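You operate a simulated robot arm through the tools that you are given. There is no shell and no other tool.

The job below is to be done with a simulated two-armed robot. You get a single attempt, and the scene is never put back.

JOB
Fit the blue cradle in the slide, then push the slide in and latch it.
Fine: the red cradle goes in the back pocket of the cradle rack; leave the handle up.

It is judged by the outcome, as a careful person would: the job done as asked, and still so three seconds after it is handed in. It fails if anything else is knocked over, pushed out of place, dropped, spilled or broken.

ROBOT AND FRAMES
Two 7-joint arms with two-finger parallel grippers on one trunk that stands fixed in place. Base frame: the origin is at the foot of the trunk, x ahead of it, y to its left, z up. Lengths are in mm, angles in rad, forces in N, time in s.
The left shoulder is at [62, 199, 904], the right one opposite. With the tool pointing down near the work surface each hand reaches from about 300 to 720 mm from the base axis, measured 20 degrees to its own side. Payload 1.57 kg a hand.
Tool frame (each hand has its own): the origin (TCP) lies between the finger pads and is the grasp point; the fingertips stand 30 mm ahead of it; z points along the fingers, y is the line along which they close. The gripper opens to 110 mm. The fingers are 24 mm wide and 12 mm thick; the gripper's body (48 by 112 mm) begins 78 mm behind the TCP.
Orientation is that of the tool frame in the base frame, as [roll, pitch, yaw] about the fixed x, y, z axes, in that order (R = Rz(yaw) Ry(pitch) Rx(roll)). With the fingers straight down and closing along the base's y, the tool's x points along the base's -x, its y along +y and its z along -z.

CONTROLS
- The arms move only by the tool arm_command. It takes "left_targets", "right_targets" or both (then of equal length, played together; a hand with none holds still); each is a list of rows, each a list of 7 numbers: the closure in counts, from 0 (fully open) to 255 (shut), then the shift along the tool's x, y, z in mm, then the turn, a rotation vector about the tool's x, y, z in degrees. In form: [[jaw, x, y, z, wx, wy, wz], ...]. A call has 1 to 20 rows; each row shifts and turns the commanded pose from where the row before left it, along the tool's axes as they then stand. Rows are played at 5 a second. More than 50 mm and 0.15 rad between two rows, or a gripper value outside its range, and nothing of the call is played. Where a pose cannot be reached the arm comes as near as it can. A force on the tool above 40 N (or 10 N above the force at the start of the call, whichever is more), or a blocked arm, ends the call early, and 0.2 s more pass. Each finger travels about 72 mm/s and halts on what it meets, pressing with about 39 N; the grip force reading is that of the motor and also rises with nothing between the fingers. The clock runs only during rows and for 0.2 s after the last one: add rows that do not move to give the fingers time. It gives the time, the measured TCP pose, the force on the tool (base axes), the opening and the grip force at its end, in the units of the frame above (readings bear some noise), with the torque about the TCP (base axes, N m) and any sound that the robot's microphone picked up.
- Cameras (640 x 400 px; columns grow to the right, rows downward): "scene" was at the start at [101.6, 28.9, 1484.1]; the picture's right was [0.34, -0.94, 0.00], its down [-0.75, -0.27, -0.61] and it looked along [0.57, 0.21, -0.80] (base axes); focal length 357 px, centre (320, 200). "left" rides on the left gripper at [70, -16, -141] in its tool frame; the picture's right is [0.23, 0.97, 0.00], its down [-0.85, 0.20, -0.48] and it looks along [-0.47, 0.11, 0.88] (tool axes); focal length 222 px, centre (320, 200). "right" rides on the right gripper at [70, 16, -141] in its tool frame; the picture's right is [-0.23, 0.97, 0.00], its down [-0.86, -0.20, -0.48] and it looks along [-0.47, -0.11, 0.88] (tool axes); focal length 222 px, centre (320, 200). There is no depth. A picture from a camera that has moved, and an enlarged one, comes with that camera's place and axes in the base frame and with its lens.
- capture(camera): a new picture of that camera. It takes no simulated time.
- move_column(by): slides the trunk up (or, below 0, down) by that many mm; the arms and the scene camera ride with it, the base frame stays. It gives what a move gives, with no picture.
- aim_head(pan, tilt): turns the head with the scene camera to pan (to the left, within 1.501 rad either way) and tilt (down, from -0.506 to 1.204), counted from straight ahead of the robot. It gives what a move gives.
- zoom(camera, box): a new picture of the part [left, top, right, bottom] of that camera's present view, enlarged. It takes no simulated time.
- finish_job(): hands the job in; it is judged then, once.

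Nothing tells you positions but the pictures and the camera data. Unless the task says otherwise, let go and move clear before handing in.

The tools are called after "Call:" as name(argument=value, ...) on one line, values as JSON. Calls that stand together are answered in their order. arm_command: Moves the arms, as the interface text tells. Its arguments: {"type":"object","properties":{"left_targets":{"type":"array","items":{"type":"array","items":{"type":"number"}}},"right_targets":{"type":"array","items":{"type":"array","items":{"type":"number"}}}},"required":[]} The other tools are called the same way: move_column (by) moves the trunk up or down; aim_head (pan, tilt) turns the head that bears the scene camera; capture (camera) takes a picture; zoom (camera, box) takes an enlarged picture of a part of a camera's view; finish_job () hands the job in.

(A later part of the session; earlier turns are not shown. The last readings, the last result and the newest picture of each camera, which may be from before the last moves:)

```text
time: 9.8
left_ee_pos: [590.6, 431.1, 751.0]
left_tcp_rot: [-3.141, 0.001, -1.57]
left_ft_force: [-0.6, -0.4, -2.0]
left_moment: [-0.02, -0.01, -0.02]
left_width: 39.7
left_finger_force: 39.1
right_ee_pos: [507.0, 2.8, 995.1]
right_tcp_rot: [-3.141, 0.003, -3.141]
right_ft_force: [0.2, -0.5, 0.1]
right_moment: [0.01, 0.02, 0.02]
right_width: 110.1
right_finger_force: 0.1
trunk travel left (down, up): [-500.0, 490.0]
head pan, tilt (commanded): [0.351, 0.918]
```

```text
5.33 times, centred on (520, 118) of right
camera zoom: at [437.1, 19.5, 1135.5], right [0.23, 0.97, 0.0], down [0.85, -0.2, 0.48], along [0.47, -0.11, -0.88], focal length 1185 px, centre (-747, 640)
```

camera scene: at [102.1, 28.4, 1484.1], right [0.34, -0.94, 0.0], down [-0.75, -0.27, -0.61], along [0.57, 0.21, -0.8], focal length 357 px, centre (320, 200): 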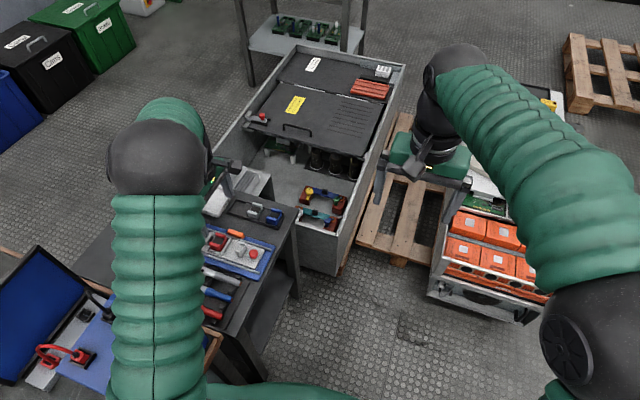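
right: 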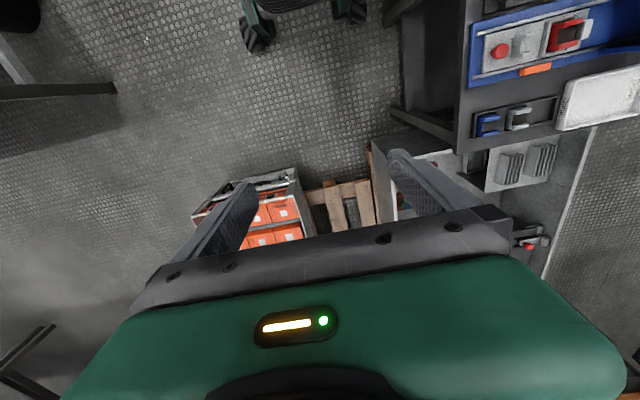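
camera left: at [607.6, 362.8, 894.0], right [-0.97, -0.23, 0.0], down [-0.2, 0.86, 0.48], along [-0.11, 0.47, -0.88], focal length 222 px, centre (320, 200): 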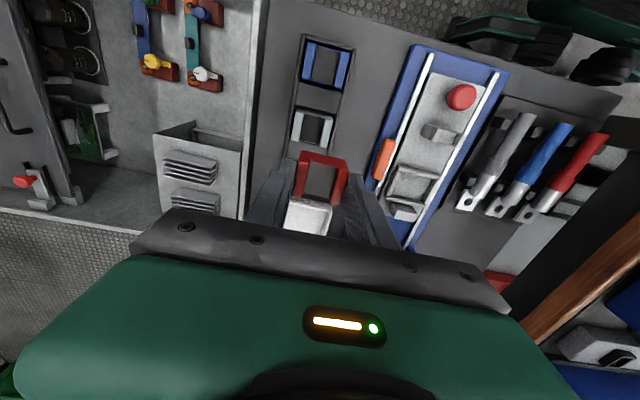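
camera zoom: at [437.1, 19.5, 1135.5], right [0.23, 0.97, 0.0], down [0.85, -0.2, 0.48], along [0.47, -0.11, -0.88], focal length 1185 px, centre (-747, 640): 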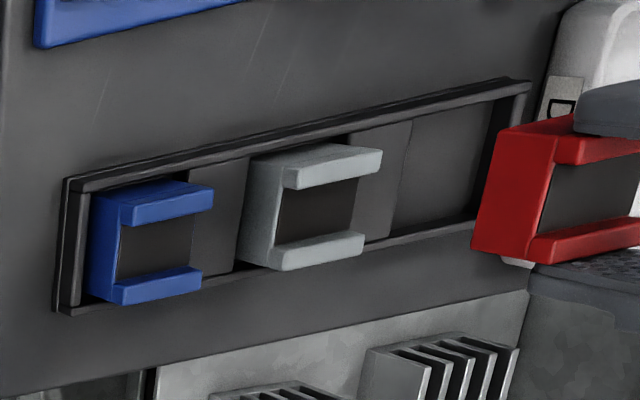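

The red cradle is centred in the fingers, and the back pocket's centre is about +14 mm in x and +38 mm in y from here. I'll move over it, come down to about 10 mm above the rim, and check.

Call:
arm_command(left_targets=[[255, -38.3, -14, 0, 0, 0, 0], [255, 0, 0, 20, 0, 0, 0], [255, 0, 0, 20, 0, 0, 0], [255, 0, 0, 18, 0, 0, 0], [255, 0, 0, 0, 0, 0, 0], [255, 0, 0, 0, 0, 0, 0]])

Call:
capture(camera="left")

Call:
zoom(camera="right", box=[460, 70, 620, 170])

Call:
zoom(camera="scene", box=[200, 170, 320, 245])

Call:
zoom(camera="left", box=[260, 90, 380, 240])

```text
time: 11.2
left_ee_pos: [604.8, 468.5, 691.7]
left_tcp_rot: [-3.141, 0.0, -1.571]
left_ft_force: [-0.9, 0.6, -1.9]
left_moment: [0.01, -0.03, 0.0]
left_width: 39.5
left_finger_force: 39.0
right_ee_pos: [508.8, 4.0, 994.8]
right_tcp_rot: [-3.141, 0.001, -3.141]
right_ft_force: [0.5, 0.0, 0.3]
right_moment: [0.03, 0.0, 0.0]
right_width: 110.0
right_finger_force: 0.0
trunk travel left (down, up): [-500.0, 490.0]
head pan, tilt (commanded): [0.351, 0.918]
```

```text
taken
camera left: at [621.2, 399.7, 834.0], right [-0.97, -0.23, 0.0], down [-0.2, 0.86, 0.48], along [-0.11, 0.47, -0.88], focal length 222 px, centre (320, 200)
```

left: 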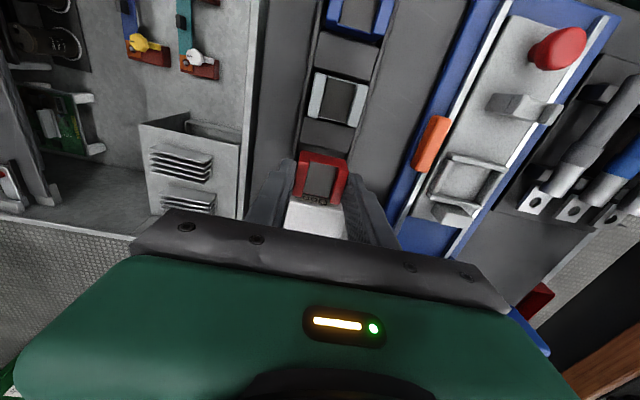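

```text
4.00 times, centred on (540, 120) of right
camera zoom: at [438.0, 19.3, 1135.1], right [0.23, 0.97, 0.0], down [0.85, -0.2, 0.48], along [0.47, -0.11, -0.88], focal length 888 px, centre (-560, 520)
```

zoom: 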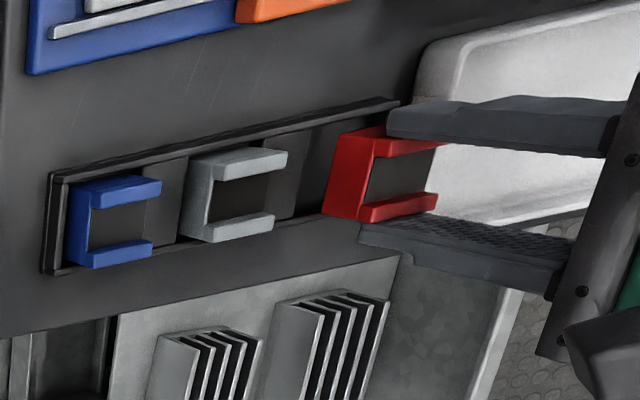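

```text
5.33 times, centred on (260, 208) of scene
camera zoom: at [103.3, 29.1, 1483.9], right [0.34, -0.94, 0.0], down [-0.75, -0.27, -0.6], along [0.57, 0.21, -0.8], focal length 1906 px, centre (640, 160)
```

zoom: 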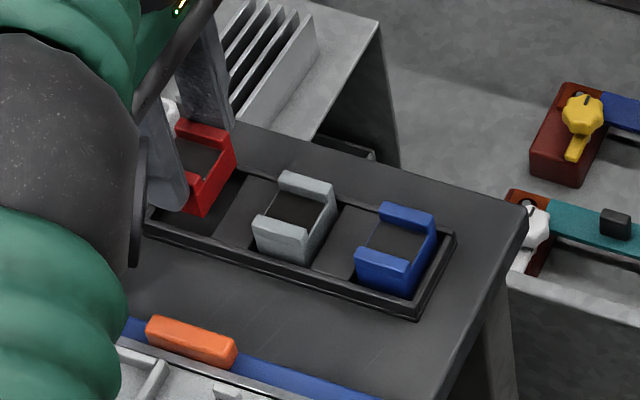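

```text
2.67 times, centred on (320, 165) of left
camera zoom: at [621.2, 399.7, 834.0], right [-0.97, -0.23, 0.0], down [-0.2, 0.86, 0.48], along [-0.11, 0.47, -0.88], focal length 592 px, centre (320, 293)
```

zoom: 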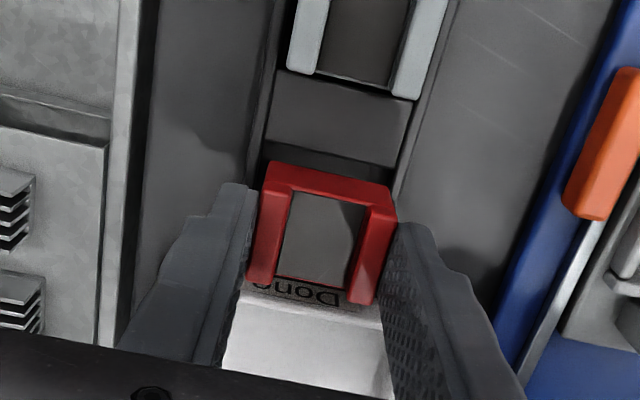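

The red cradle looks centred over the back pocket, with about 2 mm clearance in y and 4 mm in x. I'll lower it in small steps while watching the force.

Call:
arm_command(left_targets=[[255, 0, 0, 5, 0, 0, 0], [255, 0, 0, 5, 0, 0, 0], [255, 0, 0, 3, 0, 0, 0], [255, 0, 0, 2, 0, 0, 0], [255, 0, 0, 0, 0, 0, 0]])

Call:
zoom(camera="right", box=[460, 70, 620, 170])

Call:
zoom(camera="left", box=[260, 90, 380, 240])

```text
time: 12.4
left_ee_pos: [604.5, 468.4, 678.4]
left_tcp_rot: [-3.14, 0.0, -1.57]
left_ft_force: [0.9, 0.2, -2.5]
left_moment: [0.01, 0.01, 0.0]
left_width: 39.6
left_finger_force: 39.1
right_ee_pos: [508.5, 3.3, 994.1]
right_tcp_rot: [-3.141, -0.001, -3.141]
right_ft_force: [-0.8, -0.2, 0.1]
right_moment: [-0.02, 0.01, -0.01]
right_width: 109.9
right_finger_force: 0.0
trunk travel left (down, up): [-500.0, 490.0]
head pan, tilt (commanded): [0.351, 0.918]
```

```text
4.00 times, centred on (540, 120) of right
camera zoom: at [437.8, 19.5, 1135.2], right [0.23, 0.97, 0.0], down [0.85, -0.2, 0.48], along [0.47, -0.11, -0.88], focal length 888 px, centre (-560, 520)
```

zoom: 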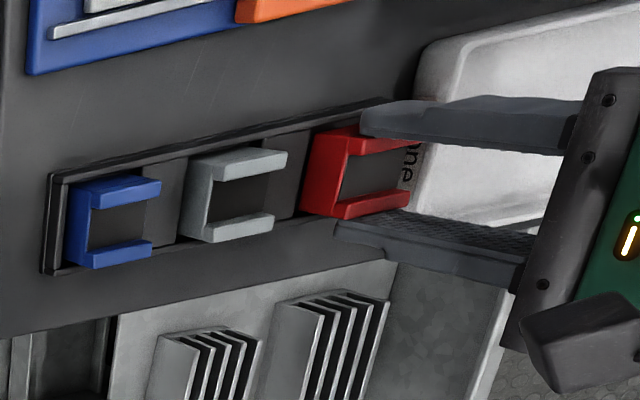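

```text
2.67 times, centred on (320, 165) of left
camera zoom: at [621.8, 399.9, 819.9], right [-0.97, -0.23, 0.0], down [-0.2, 0.86, 0.48], along [-0.11, 0.47, -0.88], focal length 592 px, centre (320, 293)
```

zoom: 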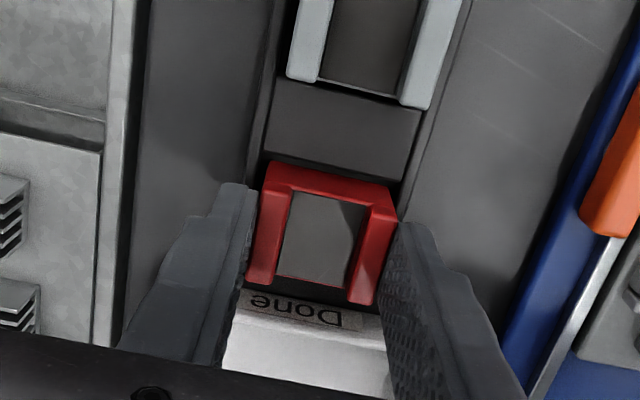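

Call:
arm_command(left_targets=[[255, 0, 0, 2, 0, 0, 0], [255, 0, 0, 2, 0, 0, 0], [255, 0, 0, 2, 0, 0, 0], [255, 0, 0, 0, 0, 0, 0]])

Call:
zoom(camera="right", box=[460, 70, 620, 170])

Call:
zoom(camera="left", box=[260, 90, 380, 240])

```text
time: 13.4
left_ee_pos: [605.4, 468.6, 672.7]
left_tcp_rot: [-3.141, 0.0, -1.571]
left_ft_force: [0.5, 0.5, -1.7]
left_moment: [-0.02, -0.01, 0.06]
left_width: 39.5
left_finger_force: 38.5
right_ee_pos: [506.9, 2.7, 994.0]
right_tcp_rot: [-3.141, -0.002, -3.141]
right_ft_force: [-0.1, -0.3, 1.0]
right_moment: [0.0, 0.01, 0.01]
right_width: 109.9
right_finger_force: 0.0
trunk travel left (down, up): [-500.0, 490.0]
head pan, tilt (commanded): [0.351, 0.918]
```

```text
4.00 times, centred on (540, 120) of right
camera zoom: at [437.8, 19.5, 1135.2], right [0.23, 0.97, 0.0], down [0.85, -0.2, 0.48], along [0.47, -0.11, -0.88], focal length 888 px, centre (-560, 520)
```

zoom: 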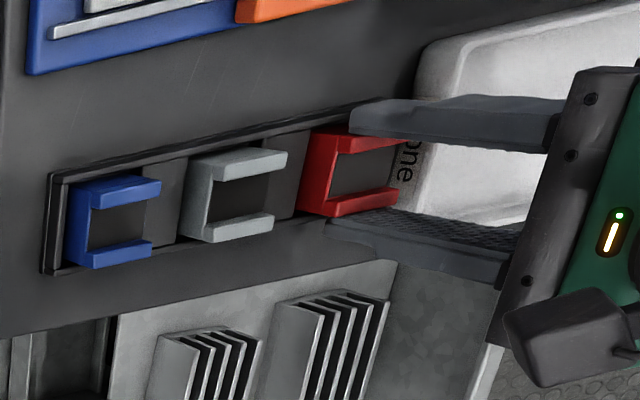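

```text
2.67 times, centred on (320, 165) of left
camera zoom: at [621.8, 400.0, 813.8], right [-0.97, -0.23, 0.0], down [-0.2, 0.86, 0.48], along [-0.11, 0.47, -0.88], focal length 592 px, centre (320, 293)
```

zoom: 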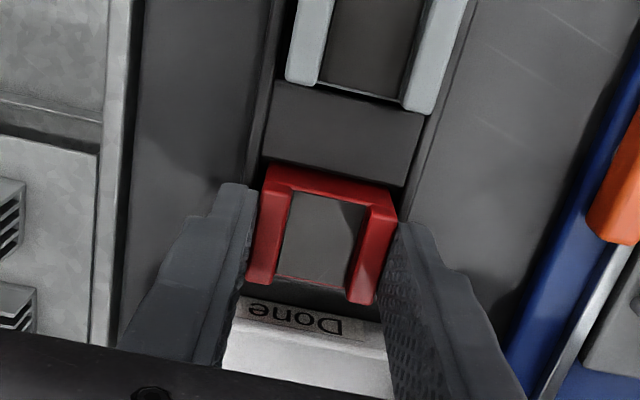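

Call:
arm_command(left_targets=[[255, 0, 0, 1, 0, 0, 0], [255, 0, 0, 1, 0, 0, 0], [255, 0, 0, 0, 0, 0, 0]])

Call:
zoom(camera="right", box=[460, 70, 620, 170])

```text
time: 14.2
left_ee_pos: [605.0, 468.2, 670.3]
left_tcp_rot: [-3.139, -0.001, -1.57]
left_ft_force: [2.0, 0.3, 2.9]
left_moment: [-0.05, 0.09, 0.01]
left_width: 39.7
left_finger_force: 38.8
right_ee_pos: [507.3, 2.7, 994.9]
right_tcp_rot: [-3.141, 0.0, -3.141]
right_ft_force: [-0.2, 0.2, -0.8]
right_moment: [0.01, 0.02, -0.01]
right_width: 110.0
right_finger_force: 0.1
trunk travel left (down, up): [-500.0, 490.0]
head pan, tilt (commanded): [0.351, 0.918]
```

```text
4.00 times, centred on (540, 120) of right
camera zoom: at [437.3, 19.0, 1135.5], right [0.23, 0.97, 0.0], down [0.85, -0.2, 0.48], along [0.47, -0.11, -0.88], focal length 888 px, centre (-560, 520)
```

zoom: 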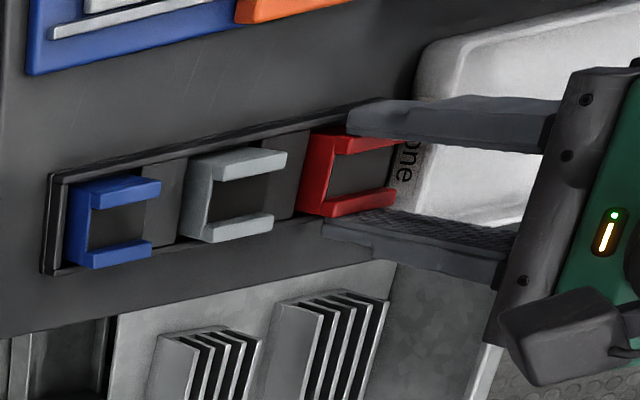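

Contact came at just the expected depth, so the red cradle is seated. Next I'll release and rise.

Call:
arm_command(left_targets=[[140, 0, 0, 0, 0, 0, 0], [116, 0, 0, 0, 0, 0, 0], [116, 0, 0, 0, 0, 0, 0], [116, 0, 0, -10, 0, 0, 0], [116, 0, 0, -20, 0, 0, 0], [116, 0, 0, -30, 0, 0, 0], [116, 0, 0, 0, 0, 0, 0]])

Call:
capture(camera="left")

Call:
zoom(camera="right", box=[460, 70, 620, 170])

Call:
zoom(camera="left", box=[260, 70, 380, 220])

```text
time: 15.8
left_ee_pos: [604.3, 468.5, 730.4]
left_tcp_rot: [3.141, 0.001, -1.571]
left_ft_force: [0.5, -0.5, 0.6]
left_moment: [-0.01, 0.06, 0.01]
left_width: 60.0
left_finger_force: 0.0
right_ee_pos: [507.5, 4.4, 995.4]
right_tcp_rot: [-3.141, -0.001, 3.141]
right_ft_force: [-0.7, -0.3, 0.3]
right_moment: [0.0, -0.02, 0.04]
right_width: 109.9
right_finger_force: 0.0
trunk travel left (down, up): [-500.0, 490.0]
head pan, tilt (commanded): [0.351, 0.918]
```

```text
taken
camera left: at [621.5, 400.5, 872.5], right [-0.97, -0.23, 0.0], down [-0.2, 0.86, 0.48], along [-0.11, 0.47, -0.88], focal length 222 px, centre (320, 200)
```

left: 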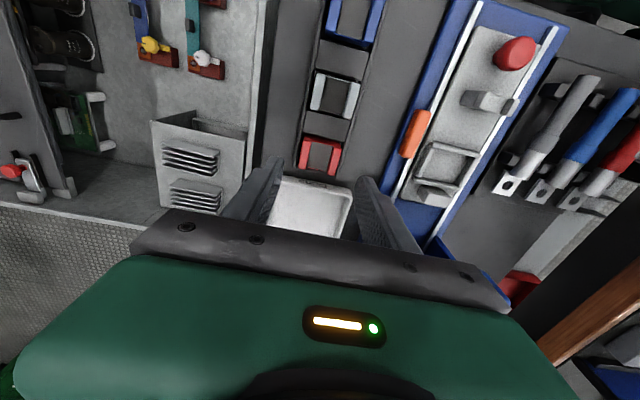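

```text
4.00 times, centred on (540, 120) of right
camera zoom: at [438.0, 19.5, 1135.1], right [0.23, 0.97, 0.0], down [0.85, -0.2, 0.48], along [0.47, -0.11, -0.88], focal length 888 px, centre (-560, 520)
```

zoom: 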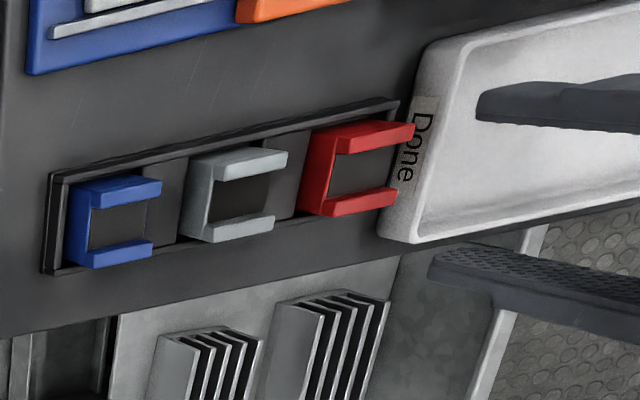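

```text
2.67 times, centred on (320, 145) of left
camera zoom: at [621.5, 400.5, 872.5], right [-0.97, -0.23, 0.0], down [-0.2, 0.86, 0.48], along [-0.11, 0.47, -0.88], focal length 592 px, centre (320, 347)
```

zoom: 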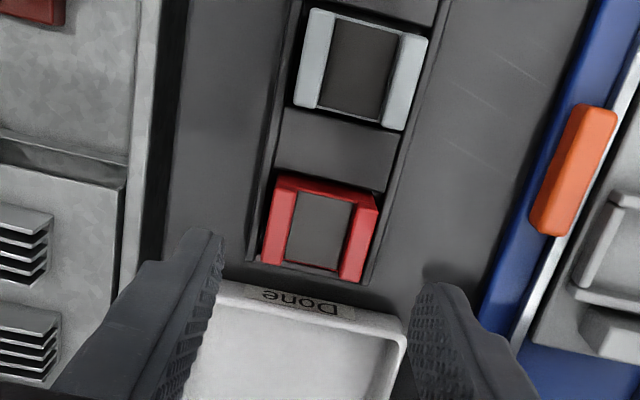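

The red cradle sits flush in the back pocket like its neighbours. Next I'll move over the blue cradle at the front pocket, about 119 mm to -y.

Call:
arm_command(left_targets=[[116, 40, 0, -5, 0, 0, 0], [116, 40, 0, 0, 0, 0, 0], [116, 39, 0, 0, 0, 0, 0], [116, 0, 0, 0, 0, 0, 0]])

Call:
zoom(camera="left", box=[260, 90, 380, 220])

Call:
zoom(camera="right", box=[440, 50, 640, 175])

Call:
zoom(camera="scene", box=[160, 170, 320, 270])

```text
time: 16.8
left_ee_pos: [601.0, 346.6, 733.6]
left_tcp_rot: [3.14, -0.001, -1.57]
left_ft_force: [0.4, 0.2, -0.3]
left_moment: [-0.02, -0.01, 0.01]
left_width: 60.0
left_finger_force: 0.0
right_ee_pos: [507.5, 4.5, 994.3]
right_tcp_rot: [-3.139, 0.0, 3.139]
right_ft_force: [-0.2, -0.2, 0.5]
right_moment: [-0.04, 0.03, 0.02]
right_width: 110.1
right_finger_force: 0.0
trunk travel left (down, up): [-500.0, 490.0]
head pan, tilt (commanded): [0.351, 0.918]
```

```text
3.08 times, centred on (320, 155) of left
camera zoom: at [618.6, 278.8, 876.7], right [-0.97, -0.23, 0.0], down [-0.2, 0.86, 0.48], along [-0.11, 0.47, -0.88], focal length 684 px, centre (320, 338)
```

zoom: 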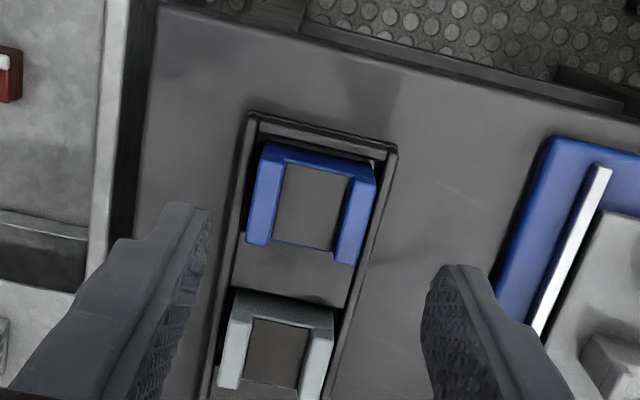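

```text
3.20 times, centred on (540, 112) of right
camera zoom: at [437.5, 20.3, 1135.3], right [0.23, 0.97, 0.0], down [0.85, -0.2, 0.48], along [0.47, -0.11, -0.88], focal length 711 px, centre (-384, 480)
```

zoom: 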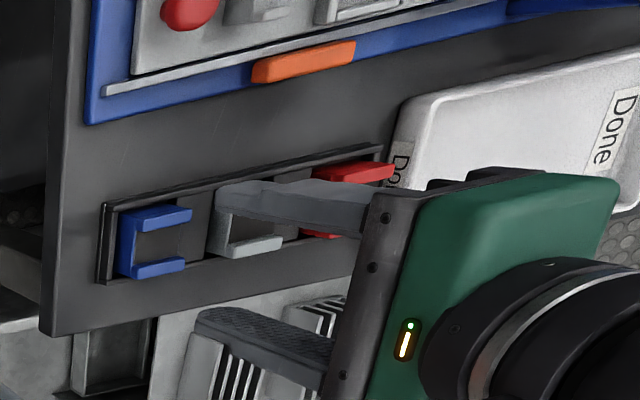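

```text
4.00 times, centred on (240, 220) of scene
camera zoom: at [102.7, 28.8, 1484.0], right [0.34, -0.94, 0.0], down [-0.75, -0.27, -0.61], along [0.57, 0.21, -0.8], focal length 1429 px, centre (640, 120)
```

zoom: 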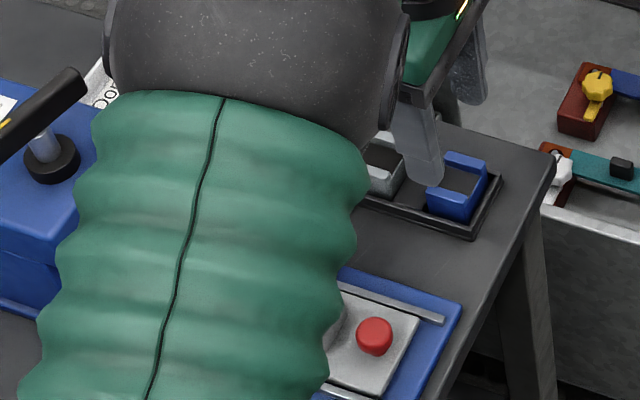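

Call:
arm_command(left_targets=[[116, 0, 0, 0, 0, 0, 0], [116, 0, 0, 0, 0, 0, 0]])

Call:
zoom(camera="left", box=[280, 100, 360, 200])

```text
time: 17.4
left_ee_pos: [601.5, 346.8, 734.6]
left_tcp_rot: [-3.14, -0.001, -1.57]
left_ft_force: [0.5, 0.5, 0.1]
left_moment: [-0.01, -0.05, -0.02]
left_width: 59.8
left_finger_force: 0.0
right_ee_pos: [508.2, 2.6, 995.3]
right_tcp_rot: [3.139, 0.0, 3.141]
right_ft_force: [0.1, -1.0, 0.2]
right_moment: [-0.01, 0.02, 0.04]
right_width: 109.9
right_finger_force: 0.1
trunk travel left (down, up): [-500.0, 490.0]
head pan, tilt (commanded): [0.351, 0.918]
```

```text
4.00 times, centred on (320, 150) of left
camera zoom: at [618.6, 278.3, 876.8], right [-0.97, -0.23, 0.0], down [-0.2, 0.86, 0.48], along [-0.11, 0.47, -0.88], focal length 888 px, centre (320, 400)
```

zoom: 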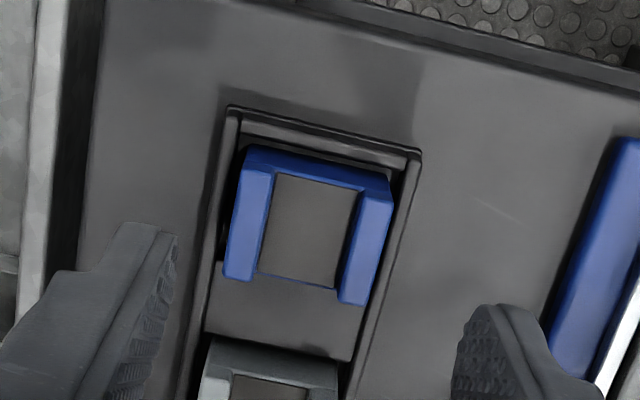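

The hand settled about 3 mm short in x and y, so I'll correct that visually and descend part way to check.

Call:
arm_command(left_targets=[[116, -3.2, -3.1, 15, 0, 0, 0], [116, 0, 0, 20, 0, 0, 0], [116, 0, 0, 10, 0, 0, 0], [116, 0, 0, 0, 0, 0, 0], [116, 0, 0, 0, 0, 0, 0]])

Call:
zoom(camera="left", box=[260, 120, 380, 220])

Call:
zoom(camera="right", box=[440, 70, 600, 170])

```text
time: 18.6
left_ee_pos: [608.0, 351.8, 689.2]
left_tcp_rot: [-3.141, -0.001, -1.571]
left_ft_force: [0.0, -0.3, 0.1]
left_moment: [0.0, 0.02, -0.01]
left_width: 59.8
left_finger_force: 0.0
right_ee_pos: [507.3, 2.9, 995.2]
right_tcp_rot: [3.14, 0.001, 3.141]
right_ft_force: [0.4, -0.8, 0.6]
right_moment: [0.02, -0.01, -0.01]
right_width: 110.0
right_finger_force: 0.1
trunk travel left (down, up): [-500.0, 490.0]
head pan, tilt (commanded): [0.351, 0.918]
```

```text
4.00 times, centred on (320, 170) of left
camera zoom: at [623.5, 283.5, 831.8], right [-0.97, -0.23, 0.0], down [-0.2, 0.86, 0.48], along [-0.11, 0.47, -0.88], focal length 888 px, centre (320, 320)
```

zoom: 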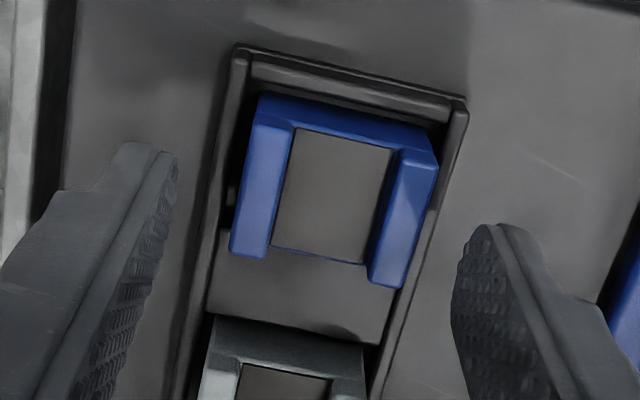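

```text
4.00 times, centred on (520, 120) of right
camera zoom: at [437.6, 19.3, 1135.3], right [0.23, 0.97, 0.0], down [0.85, -0.2, 0.48], along [0.47, -0.11, -0.88], focal length 888 px, centre (-480, 520)
```

zoom: 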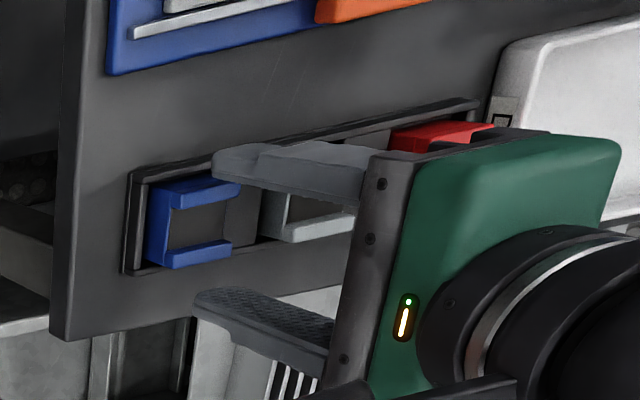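

Call:
arm_command(left_targets=[[116, 1, 2.7, 0, 0, 0, 0], [116, 0, 0, 8, 0, 0, 0], [116, 0, 0, 0, 0, 0, 0], [116, 0, 0, 0, 0, 0, 0]])

Call:
zoom(camera="left", box=[260, 120, 380, 220])

```text
time: 19.6
left_ee_pos: [604.6, 351.4, 682.0]
left_tcp_rot: [-3.141, 0.001, -1.571]
left_ft_force: [-0.5, 1.0, -0.3]
left_moment: [0.03, 0.05, -0.01]
left_width: 60.0
left_finger_force: 0.0
right_ee_pos: [507.0, 4.3, 994.3]
right_tcp_rot: [3.141, 0.001, -3.14]
right_ft_force: [-0.4, -1.4, -0.6]
right_moment: [-0.05, 0.01, -0.01]
right_width: 109.9
right_finger_force: 0.0
trunk travel left (down, up): [-500.0, 490.0]
head pan, tilt (commanded): [0.351, 0.918]
```

```text
4.00 times, centred on (320, 170) of left
camera zoom: at [621.7, 283.1, 824.2], right [-0.97, -0.23, 0.0], down [-0.2, 0.86, 0.48], along [-0.11, 0.47, -0.88], focal length 888 px, centre (320, 320)
```

zoom: 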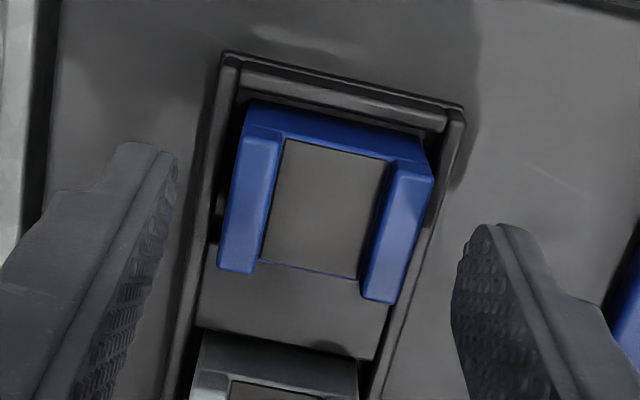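

Call:
arm_command(left_targets=[[116, 0.5, 0.6, 5, 0, 0, 0], [116, 0, 0, 4, 0, 0, 0], [116, 0, 0, 1.5, 0, 0, 0], [116, 0, 0, 0, 0, 0, 0]])

Call:
zoom(camera="left", box=[260, 120, 380, 220])

Call:
zoom(camera="right", box=[440, 70, 600, 170])

```text
time: 20.6
left_ee_pos: [604.4, 352.1, 671.0]
left_tcp_rot: [3.141, 0.0, -1.572]
left_ft_force: [0.4, -0.1, -0.5]
left_moment: [0.02, 0.01, 0.0]
left_width: 60.0
left_finger_force: 0.1
right_ee_pos: [507.8, 3.3, 994.0]
right_tcp_rot: [3.141, 0.0, -3.14]
right_ft_force: [-0.9, 0.4, -0.4]
right_moment: [-0.04, 0.02, -0.01]
right_width: 109.9
right_finger_force: 0.1
trunk travel left (down, up): [-500.0, 490.0]
head pan, tilt (commanded): [0.351, 0.918]
```

```text
4.00 times, centred on (320, 170) of left
camera zoom: at [621.0, 282.8, 814.1], right [-0.97, -0.23, 0.0], down [-0.2, 0.86, 0.48], along [-0.11, 0.47, -0.88], focal length 888 px, centre (320, 320)
```

zoom: 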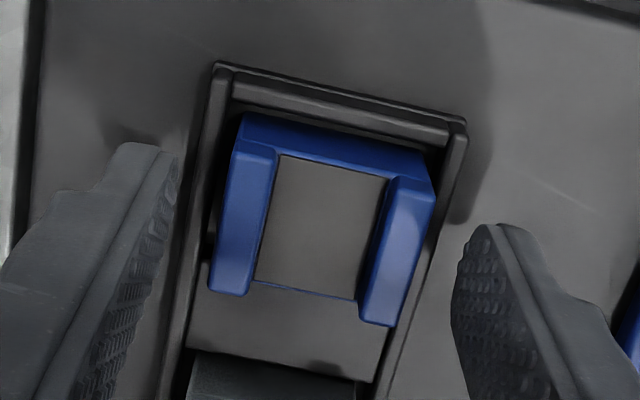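

```text
4.00 times, centred on (520, 120) of right
camera zoom: at [437.6, 19.3, 1135.3], right [0.23, 0.97, 0.0], down [0.85, -0.2, 0.48], along [0.47, -0.11, -0.88], focal length 888 px, centre (-480, 520)
```

zoom: 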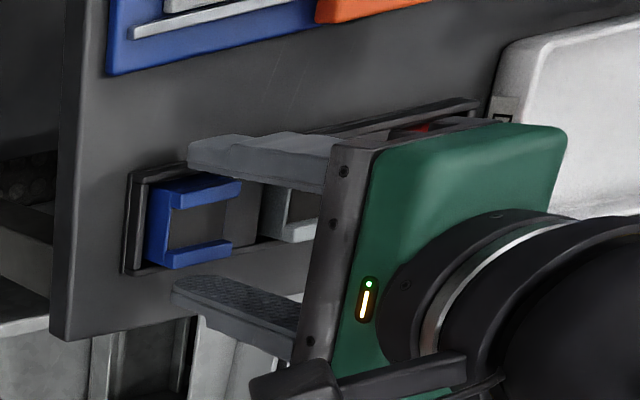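

Call:
arm_command(left_targets=[[116, 1, 0, 0, 0, 0, 0], [180, 0, 0, 0, 0, 0, 0], [255, 0, 0, 0, 0, 0, 0], [255, 0, 0, 0, 0, 0, 0], [255, 0, 0, 0, 0, 0, 0]])

Call:
zoom(camera="left", box=[260, 120, 380, 220])

Call:
zoom(camera="right", box=[440, 70, 600, 170])

```text
time: 21.8
left_ee_pos: [605.9, 350.6, 672.0]
left_tcp_rot: [-3.141, 0.0, -1.571]
left_ft_force: [0.9, -1.2, 1.0]
left_moment: [0.03, -0.05, 0.0]
left_width: 39.7
left_finger_force: 39.2
right_ee_pos: [507.8, 3.8, 993.7]
right_tcp_rot: [-3.141, 0.0, 3.141]
right_ft_force: [0.0, 0.0, -0.7]
right_moment: [0.01, 0.01, -0.02]
right_width: 110.3
right_finger_force: 0.1
trunk travel left (down, up): [-500.0, 490.0]
head pan, tilt (commanded): [0.351, 0.918]
```

```text
4.00 times, centred on (320, 170) of left
camera zoom: at [620.8, 282.0, 814.2], right [-0.97, -0.23, 0.0], down [-0.2, 0.86, 0.48], along [-0.11, 0.47, -0.88], focal length 888 px, centre (320, 320)
```

zoom: 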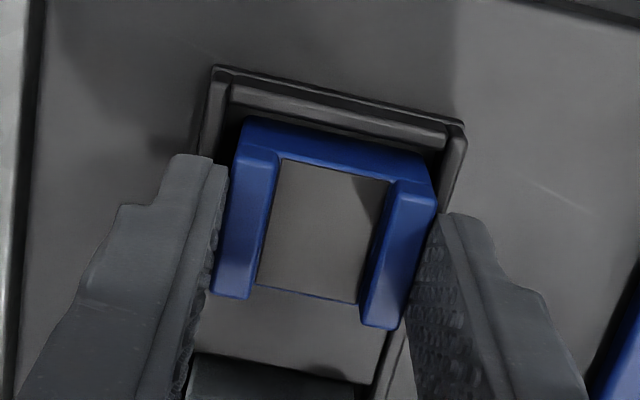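

```text
4.00 times, centred on (520, 120) of right
camera zoom: at [437.6, 19.3, 1135.3], right [0.23, 0.97, 0.0], down [0.85, -0.2, 0.48], along [0.47, -0.11, -0.88], focal length 888 px, centre (-480, 520)
```

zoom: 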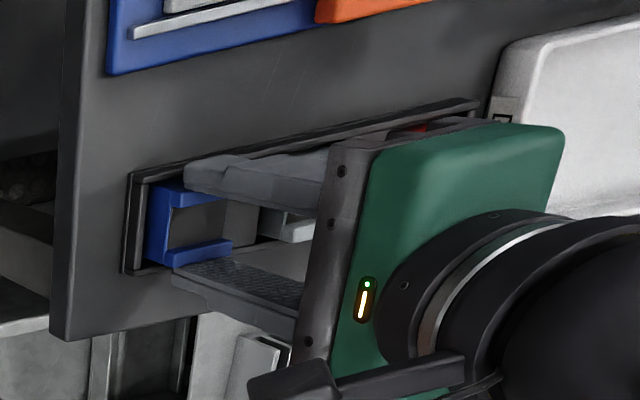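

The blue cradle is gripped. I'll lift it and carry it partway, stopping beside the slide so the camera can see the empty socket.

Call:
arm_command(left_targets=[[255, 0, 0, -5, 0, 0, 0], [255, 0, 0, -20, 0, 0, 0], [255, 0, 0, -20, 0, 0, 0], [255, 0, 0, -20, 0, 0, 0], [255, -30, 20, 0, 0, 0, 0], [255, -40, 20, 0, 0, 0, 0], [255, -15, 20, 0, 0, 0, 0], [255, 0, 0, 0, 0, 0, 0], [255, 0, 0, 0, 0, 0, 0]])

Call:
capture(camera="left")

Call:
zoom(camera="right", box=[440, 0, 640, 175])

Call:
zoom(camera="scene", box=[160, 170, 320, 270])

```text
time: 23.8
left_ee_pos: [542.9, 433.7, 736.3]
left_tcp_rot: [-3.141, 0.0, -1.57]
left_ft_force: [-0.7, 0.0, -1.7]
left_moment: [-0.01, -0.04, -0.01]
left_width: 39.8
left_finger_force: 39.2
right_ee_pos: [508.2, 3.7, 994.8]
right_tcp_rot: [3.141, 0.0, -3.141]
right_ft_force: [-0.1, 0.0, -0.1]
right_moment: [0.02, 0.05, -0.03]
right_width: 109.8
right_finger_force: 0.2
trunk travel left (down, up): [-500.0, 490.0]
head pan, tilt (commanded): [0.351, 0.918]
```

```text
taken
camera left: at [559.7, 366.2, 878.8], right [-0.97, -0.23, 0.0], down [-0.2, 0.86, 0.48], along [-0.11, 0.47, -0.88], focal length 222 px, centre (320, 200)
```

left: 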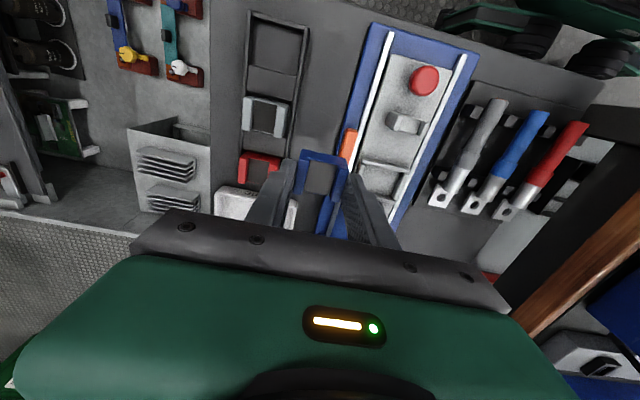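

```text
2.29 times, centred on (540, 88) of right
camera zoom: at [437.7, 19.6, 1135.2], right [0.23, 0.97, 0.0], down [0.85, -0.2, 0.48], along [0.47, -0.11, -0.88], focal length 508 px, centre (-183, 457)
```

zoom: 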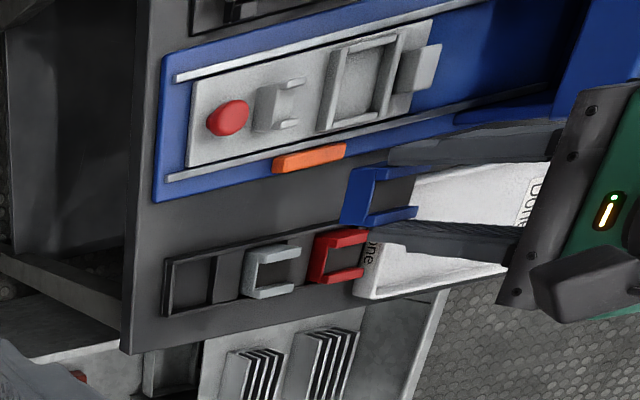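

```text
4.00 times, centred on (240, 220) of scene
camera zoom: at [102.9, 28.6, 1484.0], right [0.34, -0.94, 0.0], down [-0.75, -0.27, -0.61], along [0.57, 0.21, -0.8], focal length 1429 px, centre (640, 120)
```

zoom: 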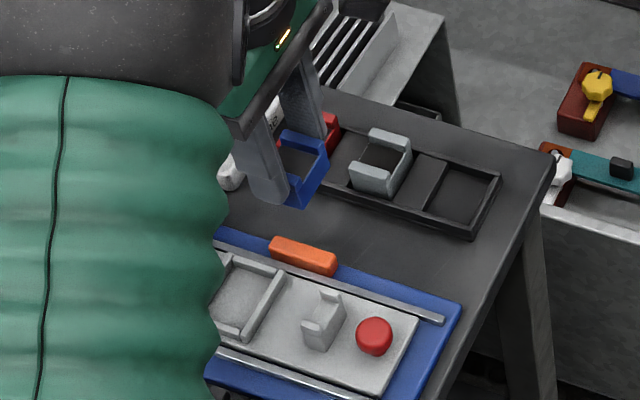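

Call:
zoom(camera="left", box=[330, 120, 440, 220])

Call:
zoom(camera="right", box=[560, 0, 640, 65])

```text
4.00 times, centred on (385, 170) of left
camera zoom: at [559.7, 366.2, 878.8], right [-0.97, -0.23, 0.0], down [-0.2, 0.86, 0.48], along [-0.11, 0.47, -0.88], focal length 888 px, centre (60, 320)
```

zoom: 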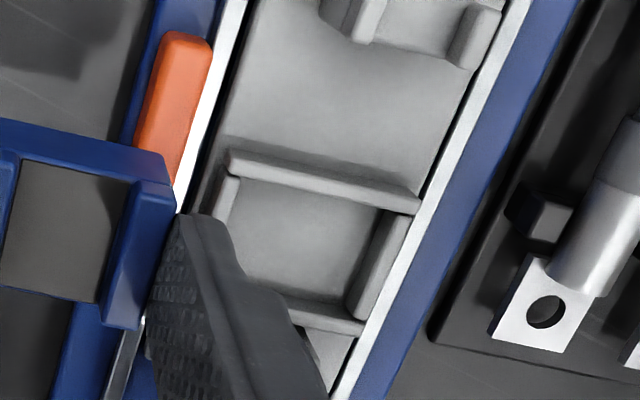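

```text
6.15 times, centred on (600, 32) of right
camera zoom: at [437.7, 19.6, 1135.2], right [0.23, 0.97, 0.0], down [0.85, -0.2, 0.48], along [0.47, -0.11, -0.88], focal length 1367 px, centre (-1403, 1231)
```

zoom: 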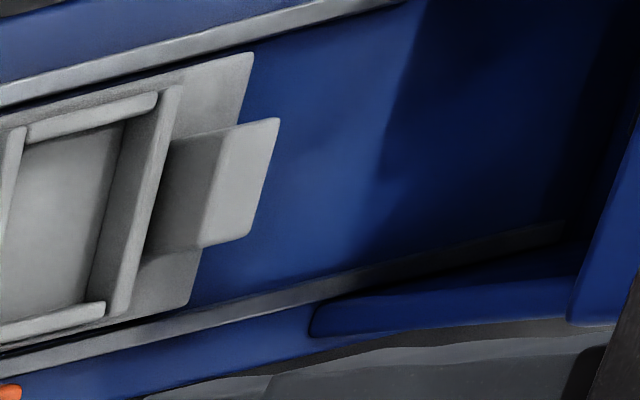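

The socket opening is roughly x 446–493 and y 431–467, which leaves about 3 mm of slack all round. I'll move over it, hold the cradle's base a few mm above the walls, and check.

Call:
arm_command(left_targets=[[255, -7.8, 36.7, 0, 0, 0, 0], [255, -7.8, 36.7, 0, 0, 0, 0], [255, 0, 0, 15, 0, 0, 0], [255, 0, 0, 15, 0, 0, 0], [255, 0, 0, 0, 0, 0, 0], [255, 0, 0, 0, 0, 0, 0]])

Call:
zoom(camera="left", box=[260, 110, 380, 230])

Call:
zoom(camera="right", box=[500, 0, 640, 88])

Call:
zoom(camera="scene", box=[180, 200, 270, 260])

```text
time: 25.2
left_ee_pos: [471.5, 449.7, 706.5]
left_tcp_rot: [3.14, 0.001, -1.571]
left_ft_force: [0.6, 0.3, -1.4]
left_moment: [0.04, 0.04, -0.01]
left_width: 39.4
left_finger_force: 39.2
right_ee_pos: [508.2, 3.6, 994.1]
right_tcp_rot: [-3.141, 0.001, 3.141]
right_ft_force: [-0.6, 0.3, -0.1]
right_moment: [0.0, -0.01, 0.0]
right_width: 109.5
right_finger_force: 0.0
trunk travel left (down, up): [-500.0, 490.0]
head pan, tilt (commanded): [0.351, 0.918]
```

```text
3.33 times, centred on (320, 170) of left
camera zoom: at [487.3, 381.8, 848.6], right [-0.97, -0.23, 0.0], down [-0.2, 0.86, 0.48], along [-0.11, 0.47, -0.88], focal length 740 px, centre (320, 300)
```

zoom: 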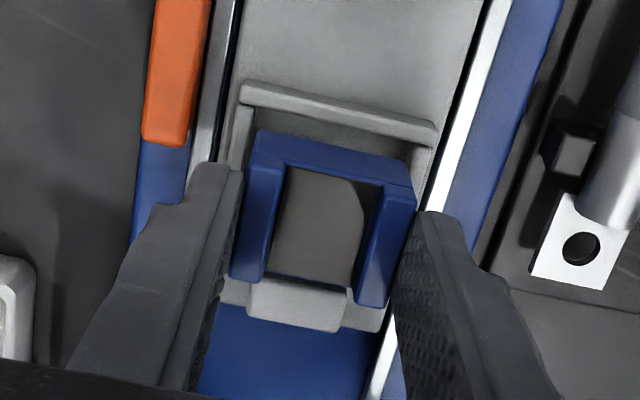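

```text
4.55 times, centred on (570, 44) of right
camera zoom: at [438.0, 19.5, 1135.1], right [0.23, 0.97, 0.0], down [0.85, -0.2, 0.48], along [0.47, -0.11, -0.88], focal length 1010 px, centre (-816, 909)
```

zoom: 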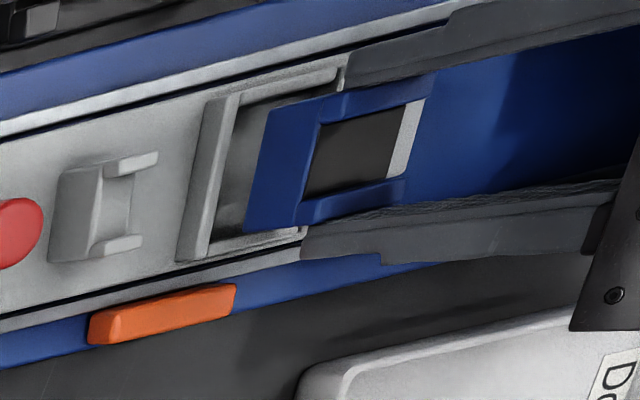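

```text
6.67 times, centred on (225, 230) of scene
camera zoom: at [102.8, 29.0, 1484.0], right [0.34, -0.94, 0.0], down [-0.75, -0.27, -0.6], along [0.57, 0.21, -0.8], focal length 2382 px, centre (953, 0)
```

zoom: 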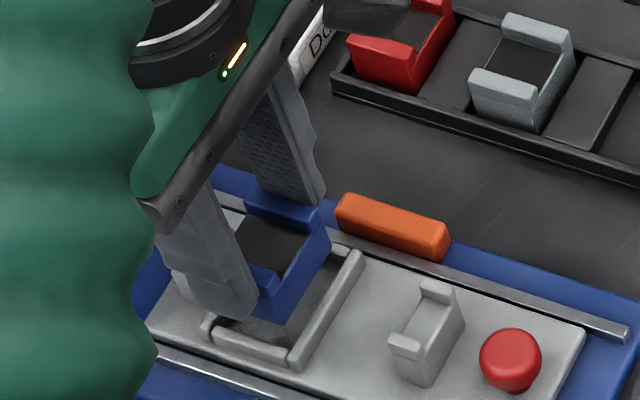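

Call:
arm_command(left_targets=[[255, 0, 1.5, 3, 0, 0, 0], [255, 0, 0, 3, 0, 0, 0], [255, 0, 0, 3, 0, 0, 0], [255, 0, 0, 2, 0, 0, 0], [255, 0, 0, 2, 0, 0, 0], [255, 0, 0, 0, 0, 0, 0]])

Call:
zoom(camera="left", box=[260, 110, 380, 230])

Call:
zoom(camera="right", box=[500, 0, 640, 88])

```text
time: 26.6
left_ee_pos: [469.6, 450.7, 693.2]
left_tcp_rot: [3.142, 0.0, -1.571]
left_ft_force: [0.2, 0.1, -1.3]
left_moment: [-0.01, 0.01, -0.03]
left_width: 39.9
left_finger_force: 39.4
right_ee_pos: [507.8, 3.4, 993.3]
right_tcp_rot: [-3.14, 0.002, 3.141]
right_ft_force: [-0.3, -0.1, 0.0]
right_moment: [0.01, 0.07, -0.04]
right_width: 109.9
right_finger_force: 0.1
trunk travel left (down, up): [-500.0, 490.0]
head pan, tilt (commanded): [0.351, 0.918]
```

```text
3.33 times, centred on (320, 170) of left
camera zoom: at [486.1, 381.8, 835.9], right [-0.97, -0.23, 0.0], down [-0.2, 0.86, 0.48], along [-0.11, 0.47, -0.88], focal length 740 px, centre (320, 300)
```

zoom: 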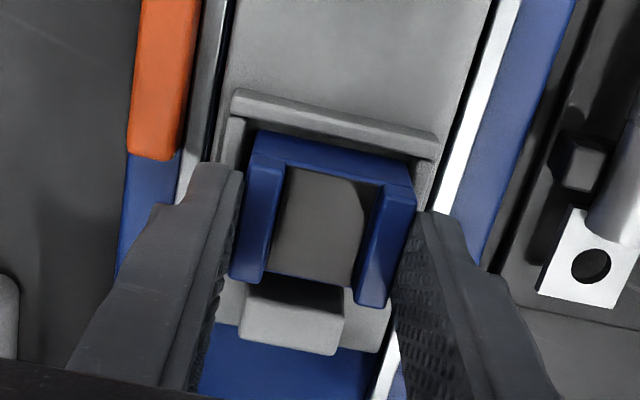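

```text
4.55 times, centred on (570, 44) of right
camera zoom: at [437.7, 19.5, 1135.2], right [0.23, 0.97, 0.0], down [0.85, -0.2, 0.48], along [0.47, -0.11, -0.88], focal length 1010 px, centre (-816, 909)
```

zoom: 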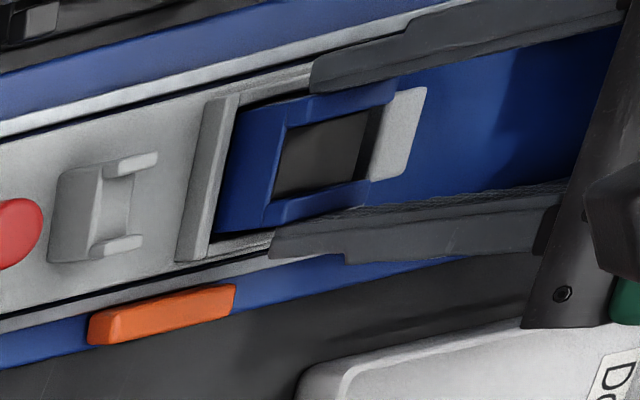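

Call:
arm_command(left_targets=[[255, 0, 0, 1.5, 0, 0, 0], [255, 0, 0, 1.5, 0, 0, 0], [255, 0, 0, 1.5, 0, 0, 0], [255, 0, 0, 1, 0, 0, 0], [255, 0, 0, 0, 0, 0, 0]])

```text
time: 27.8
left_ee_pos: [469.3, 450.6, 686.4]
left_tcp_rot: [3.14, 0.0, -1.571]
left_ft_force: [0.0, 0.6, -1.3]
left_moment: [-0.01, -0.01, 0.03]
left_width: 39.7
left_finger_force: 38.9
right_ee_pos: [508.4, 2.4, 995.0]
right_tcp_rot: [3.141, 0.0, 3.141]
right_ft_force: [0.7, -0.3, 0.3]
right_moment: [0.02, -0.05, 0.01]
right_width: 110.0
right_finger_force: 0.1
trunk travel left (down, up): [-500.0, 490.0]
head pan, tilt (commanded): [0.351, 0.918]
```

Call:
arm_command(left_targets=[[255, 0, 0, 0.7, 0, 0, 0], [255, 0, 0, 0.7, 0, 0, 0], [255, 0, 0, 0, 0, 0, 0]])

Call:
zoom(camera="left", box=[260, 110, 380, 230])

Call:
zoom(camera="right", box=[500, 0, 640, 88])

```text
time: 28.6
left_ee_pos: [468.9, 450.8, 687.4]
left_tcp_rot: [3.141, 0.0, -1.572]
left_ft_force: [-0.2, -1.2, 2.4]
left_moment: [-0.07, 0.03, -0.03]
left_width: 39.8
left_finger_force: 39.5
right_ee_pos: [508.0, 3.3, 995.3]
right_tcp_rot: [3.141, 0.002, 3.14]
right_ft_force: [-0.4, 0.2, 0.5]
right_moment: [0.0, 0.01, -0.03]
right_width: 110.1
right_finger_force: 0.1
trunk travel left (down, up): [-500.0, 490.0]
head pan, tilt (commanded): [0.351, 0.918]
```

```text
3.33 times, centred on (320, 170) of left
camera zoom: at [485.8, 382.0, 829.2], right [-0.97, -0.23, 0.0], down [-0.2, 0.86, 0.48], along [-0.11, 0.47, -0.88], focal length 740 px, centre (320, 300)
```

zoom: 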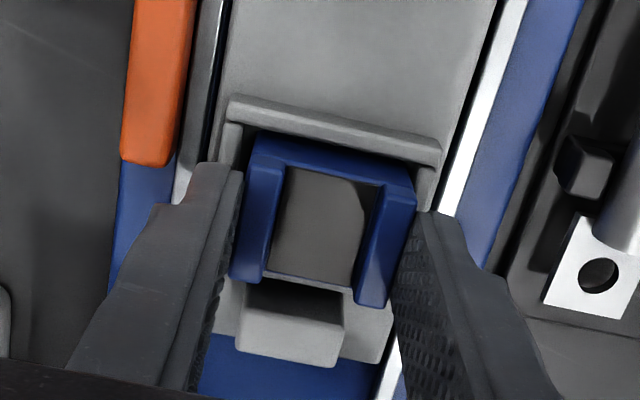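

```text
4.55 times, centred on (570, 44) of right
camera zoom: at [437.2, 19.0, 1135.5], right [0.23, 0.97, 0.0], down [0.85, -0.2, 0.48], along [0.47, -0.11, -0.88], focal length 1010 px, centre (-816, 909)
```

zoom: 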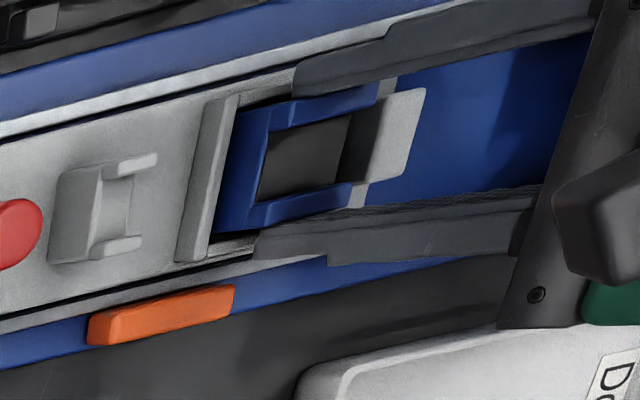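

Light contact came at the expected seat height, so I'll release and rise.

Call:
arm_command(left_targets=[[140, 0, 0, 0, 0, 0, 0], [116, 0, 0, 0, 0, 0, 0], [116, 0, 0, 0, 0, 0, 0], [116, 0, 0, -10, 0, 0, 0], [116, 0, 0, -20, 0, 0, 0], [116, 0, 0, -25, 0, 0, 0], [116, 0, 0, 0, 0, 0, 0]])

Call:
zoom(camera="left", box=[260, 90, 380, 210])

Call:
zoom(camera="right", box=[500, 0, 640, 88])

Call:
zoom(camera="scene", box=[180, 200, 270, 260])

```text
time: 30.2
left_ee_pos: [470.1, 451.2, 741.9]
left_tcp_rot: [-3.141, -0.001, -1.571]
left_ft_force: [0.3, -0.9, 0.3]
left_moment: [-0.03, 0.0, -0.01]
left_width: 59.9
left_finger_force: 0.1
right_ee_pos: [507.0, 3.2, 995.0]
right_tcp_rot: [-3.14, 0.0, -3.14]
right_ft_force: [0.7, 0.7, 0.0]
right_moment: [-0.01, 0.01, 0.02]
right_width: 109.9
right_finger_force: 0.1
trunk travel left (down, up): [-500.0, 490.0]
head pan, tilt (commanded): [0.351, 0.918]
```

```text
3.33 times, centred on (320, 150) of left
camera zoom: at [486.0, 383.1, 884.1], right [-0.97, -0.23, 0.0], down [-0.2, 0.86, 0.48], along [-0.11, 0.47, -0.88], focal length 740 px, centre (320, 367)
```

zoom: 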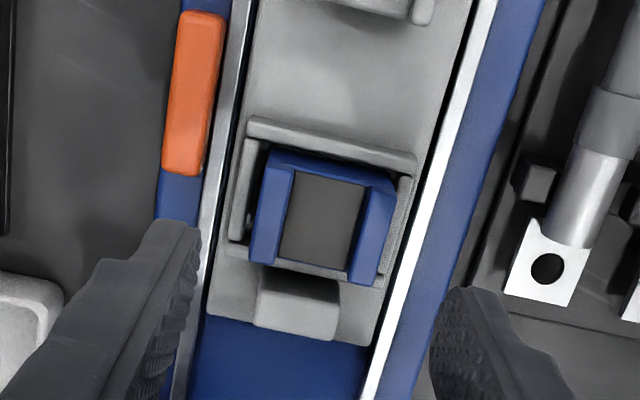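

```text
4.55 times, centred on (570, 44) of right
camera zoom: at [437.9, 19.5, 1135.1], right [0.23, 0.97, 0.0], down [0.85, -0.2, 0.48], along [0.47, -0.11, -0.88], focal length 1010 px, centre (-816, 909)
```

zoom: 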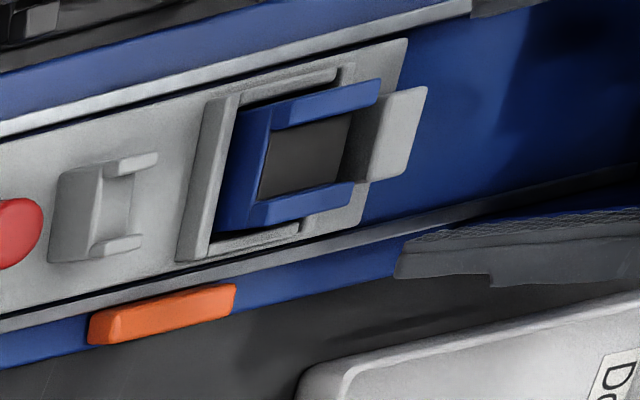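

```text
6.67 times, centred on (225, 230) of scene
camera zoom: at [102.6, 28.5, 1484.0], right [0.34, -0.94, 0.0], down [-0.75, -0.27, -0.61], along [0.57, 0.21, -0.8], focal length 2382 px, centre (953, 0)
```

zoom: 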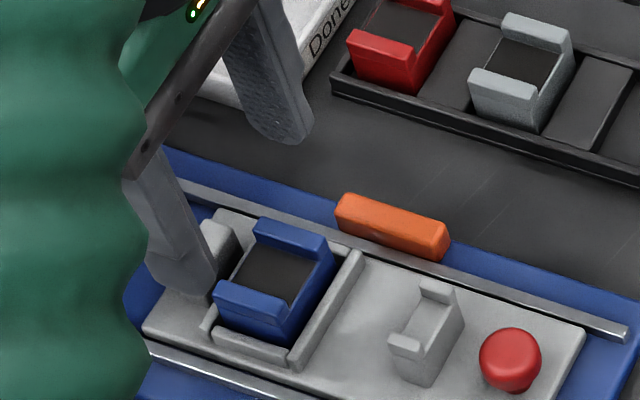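

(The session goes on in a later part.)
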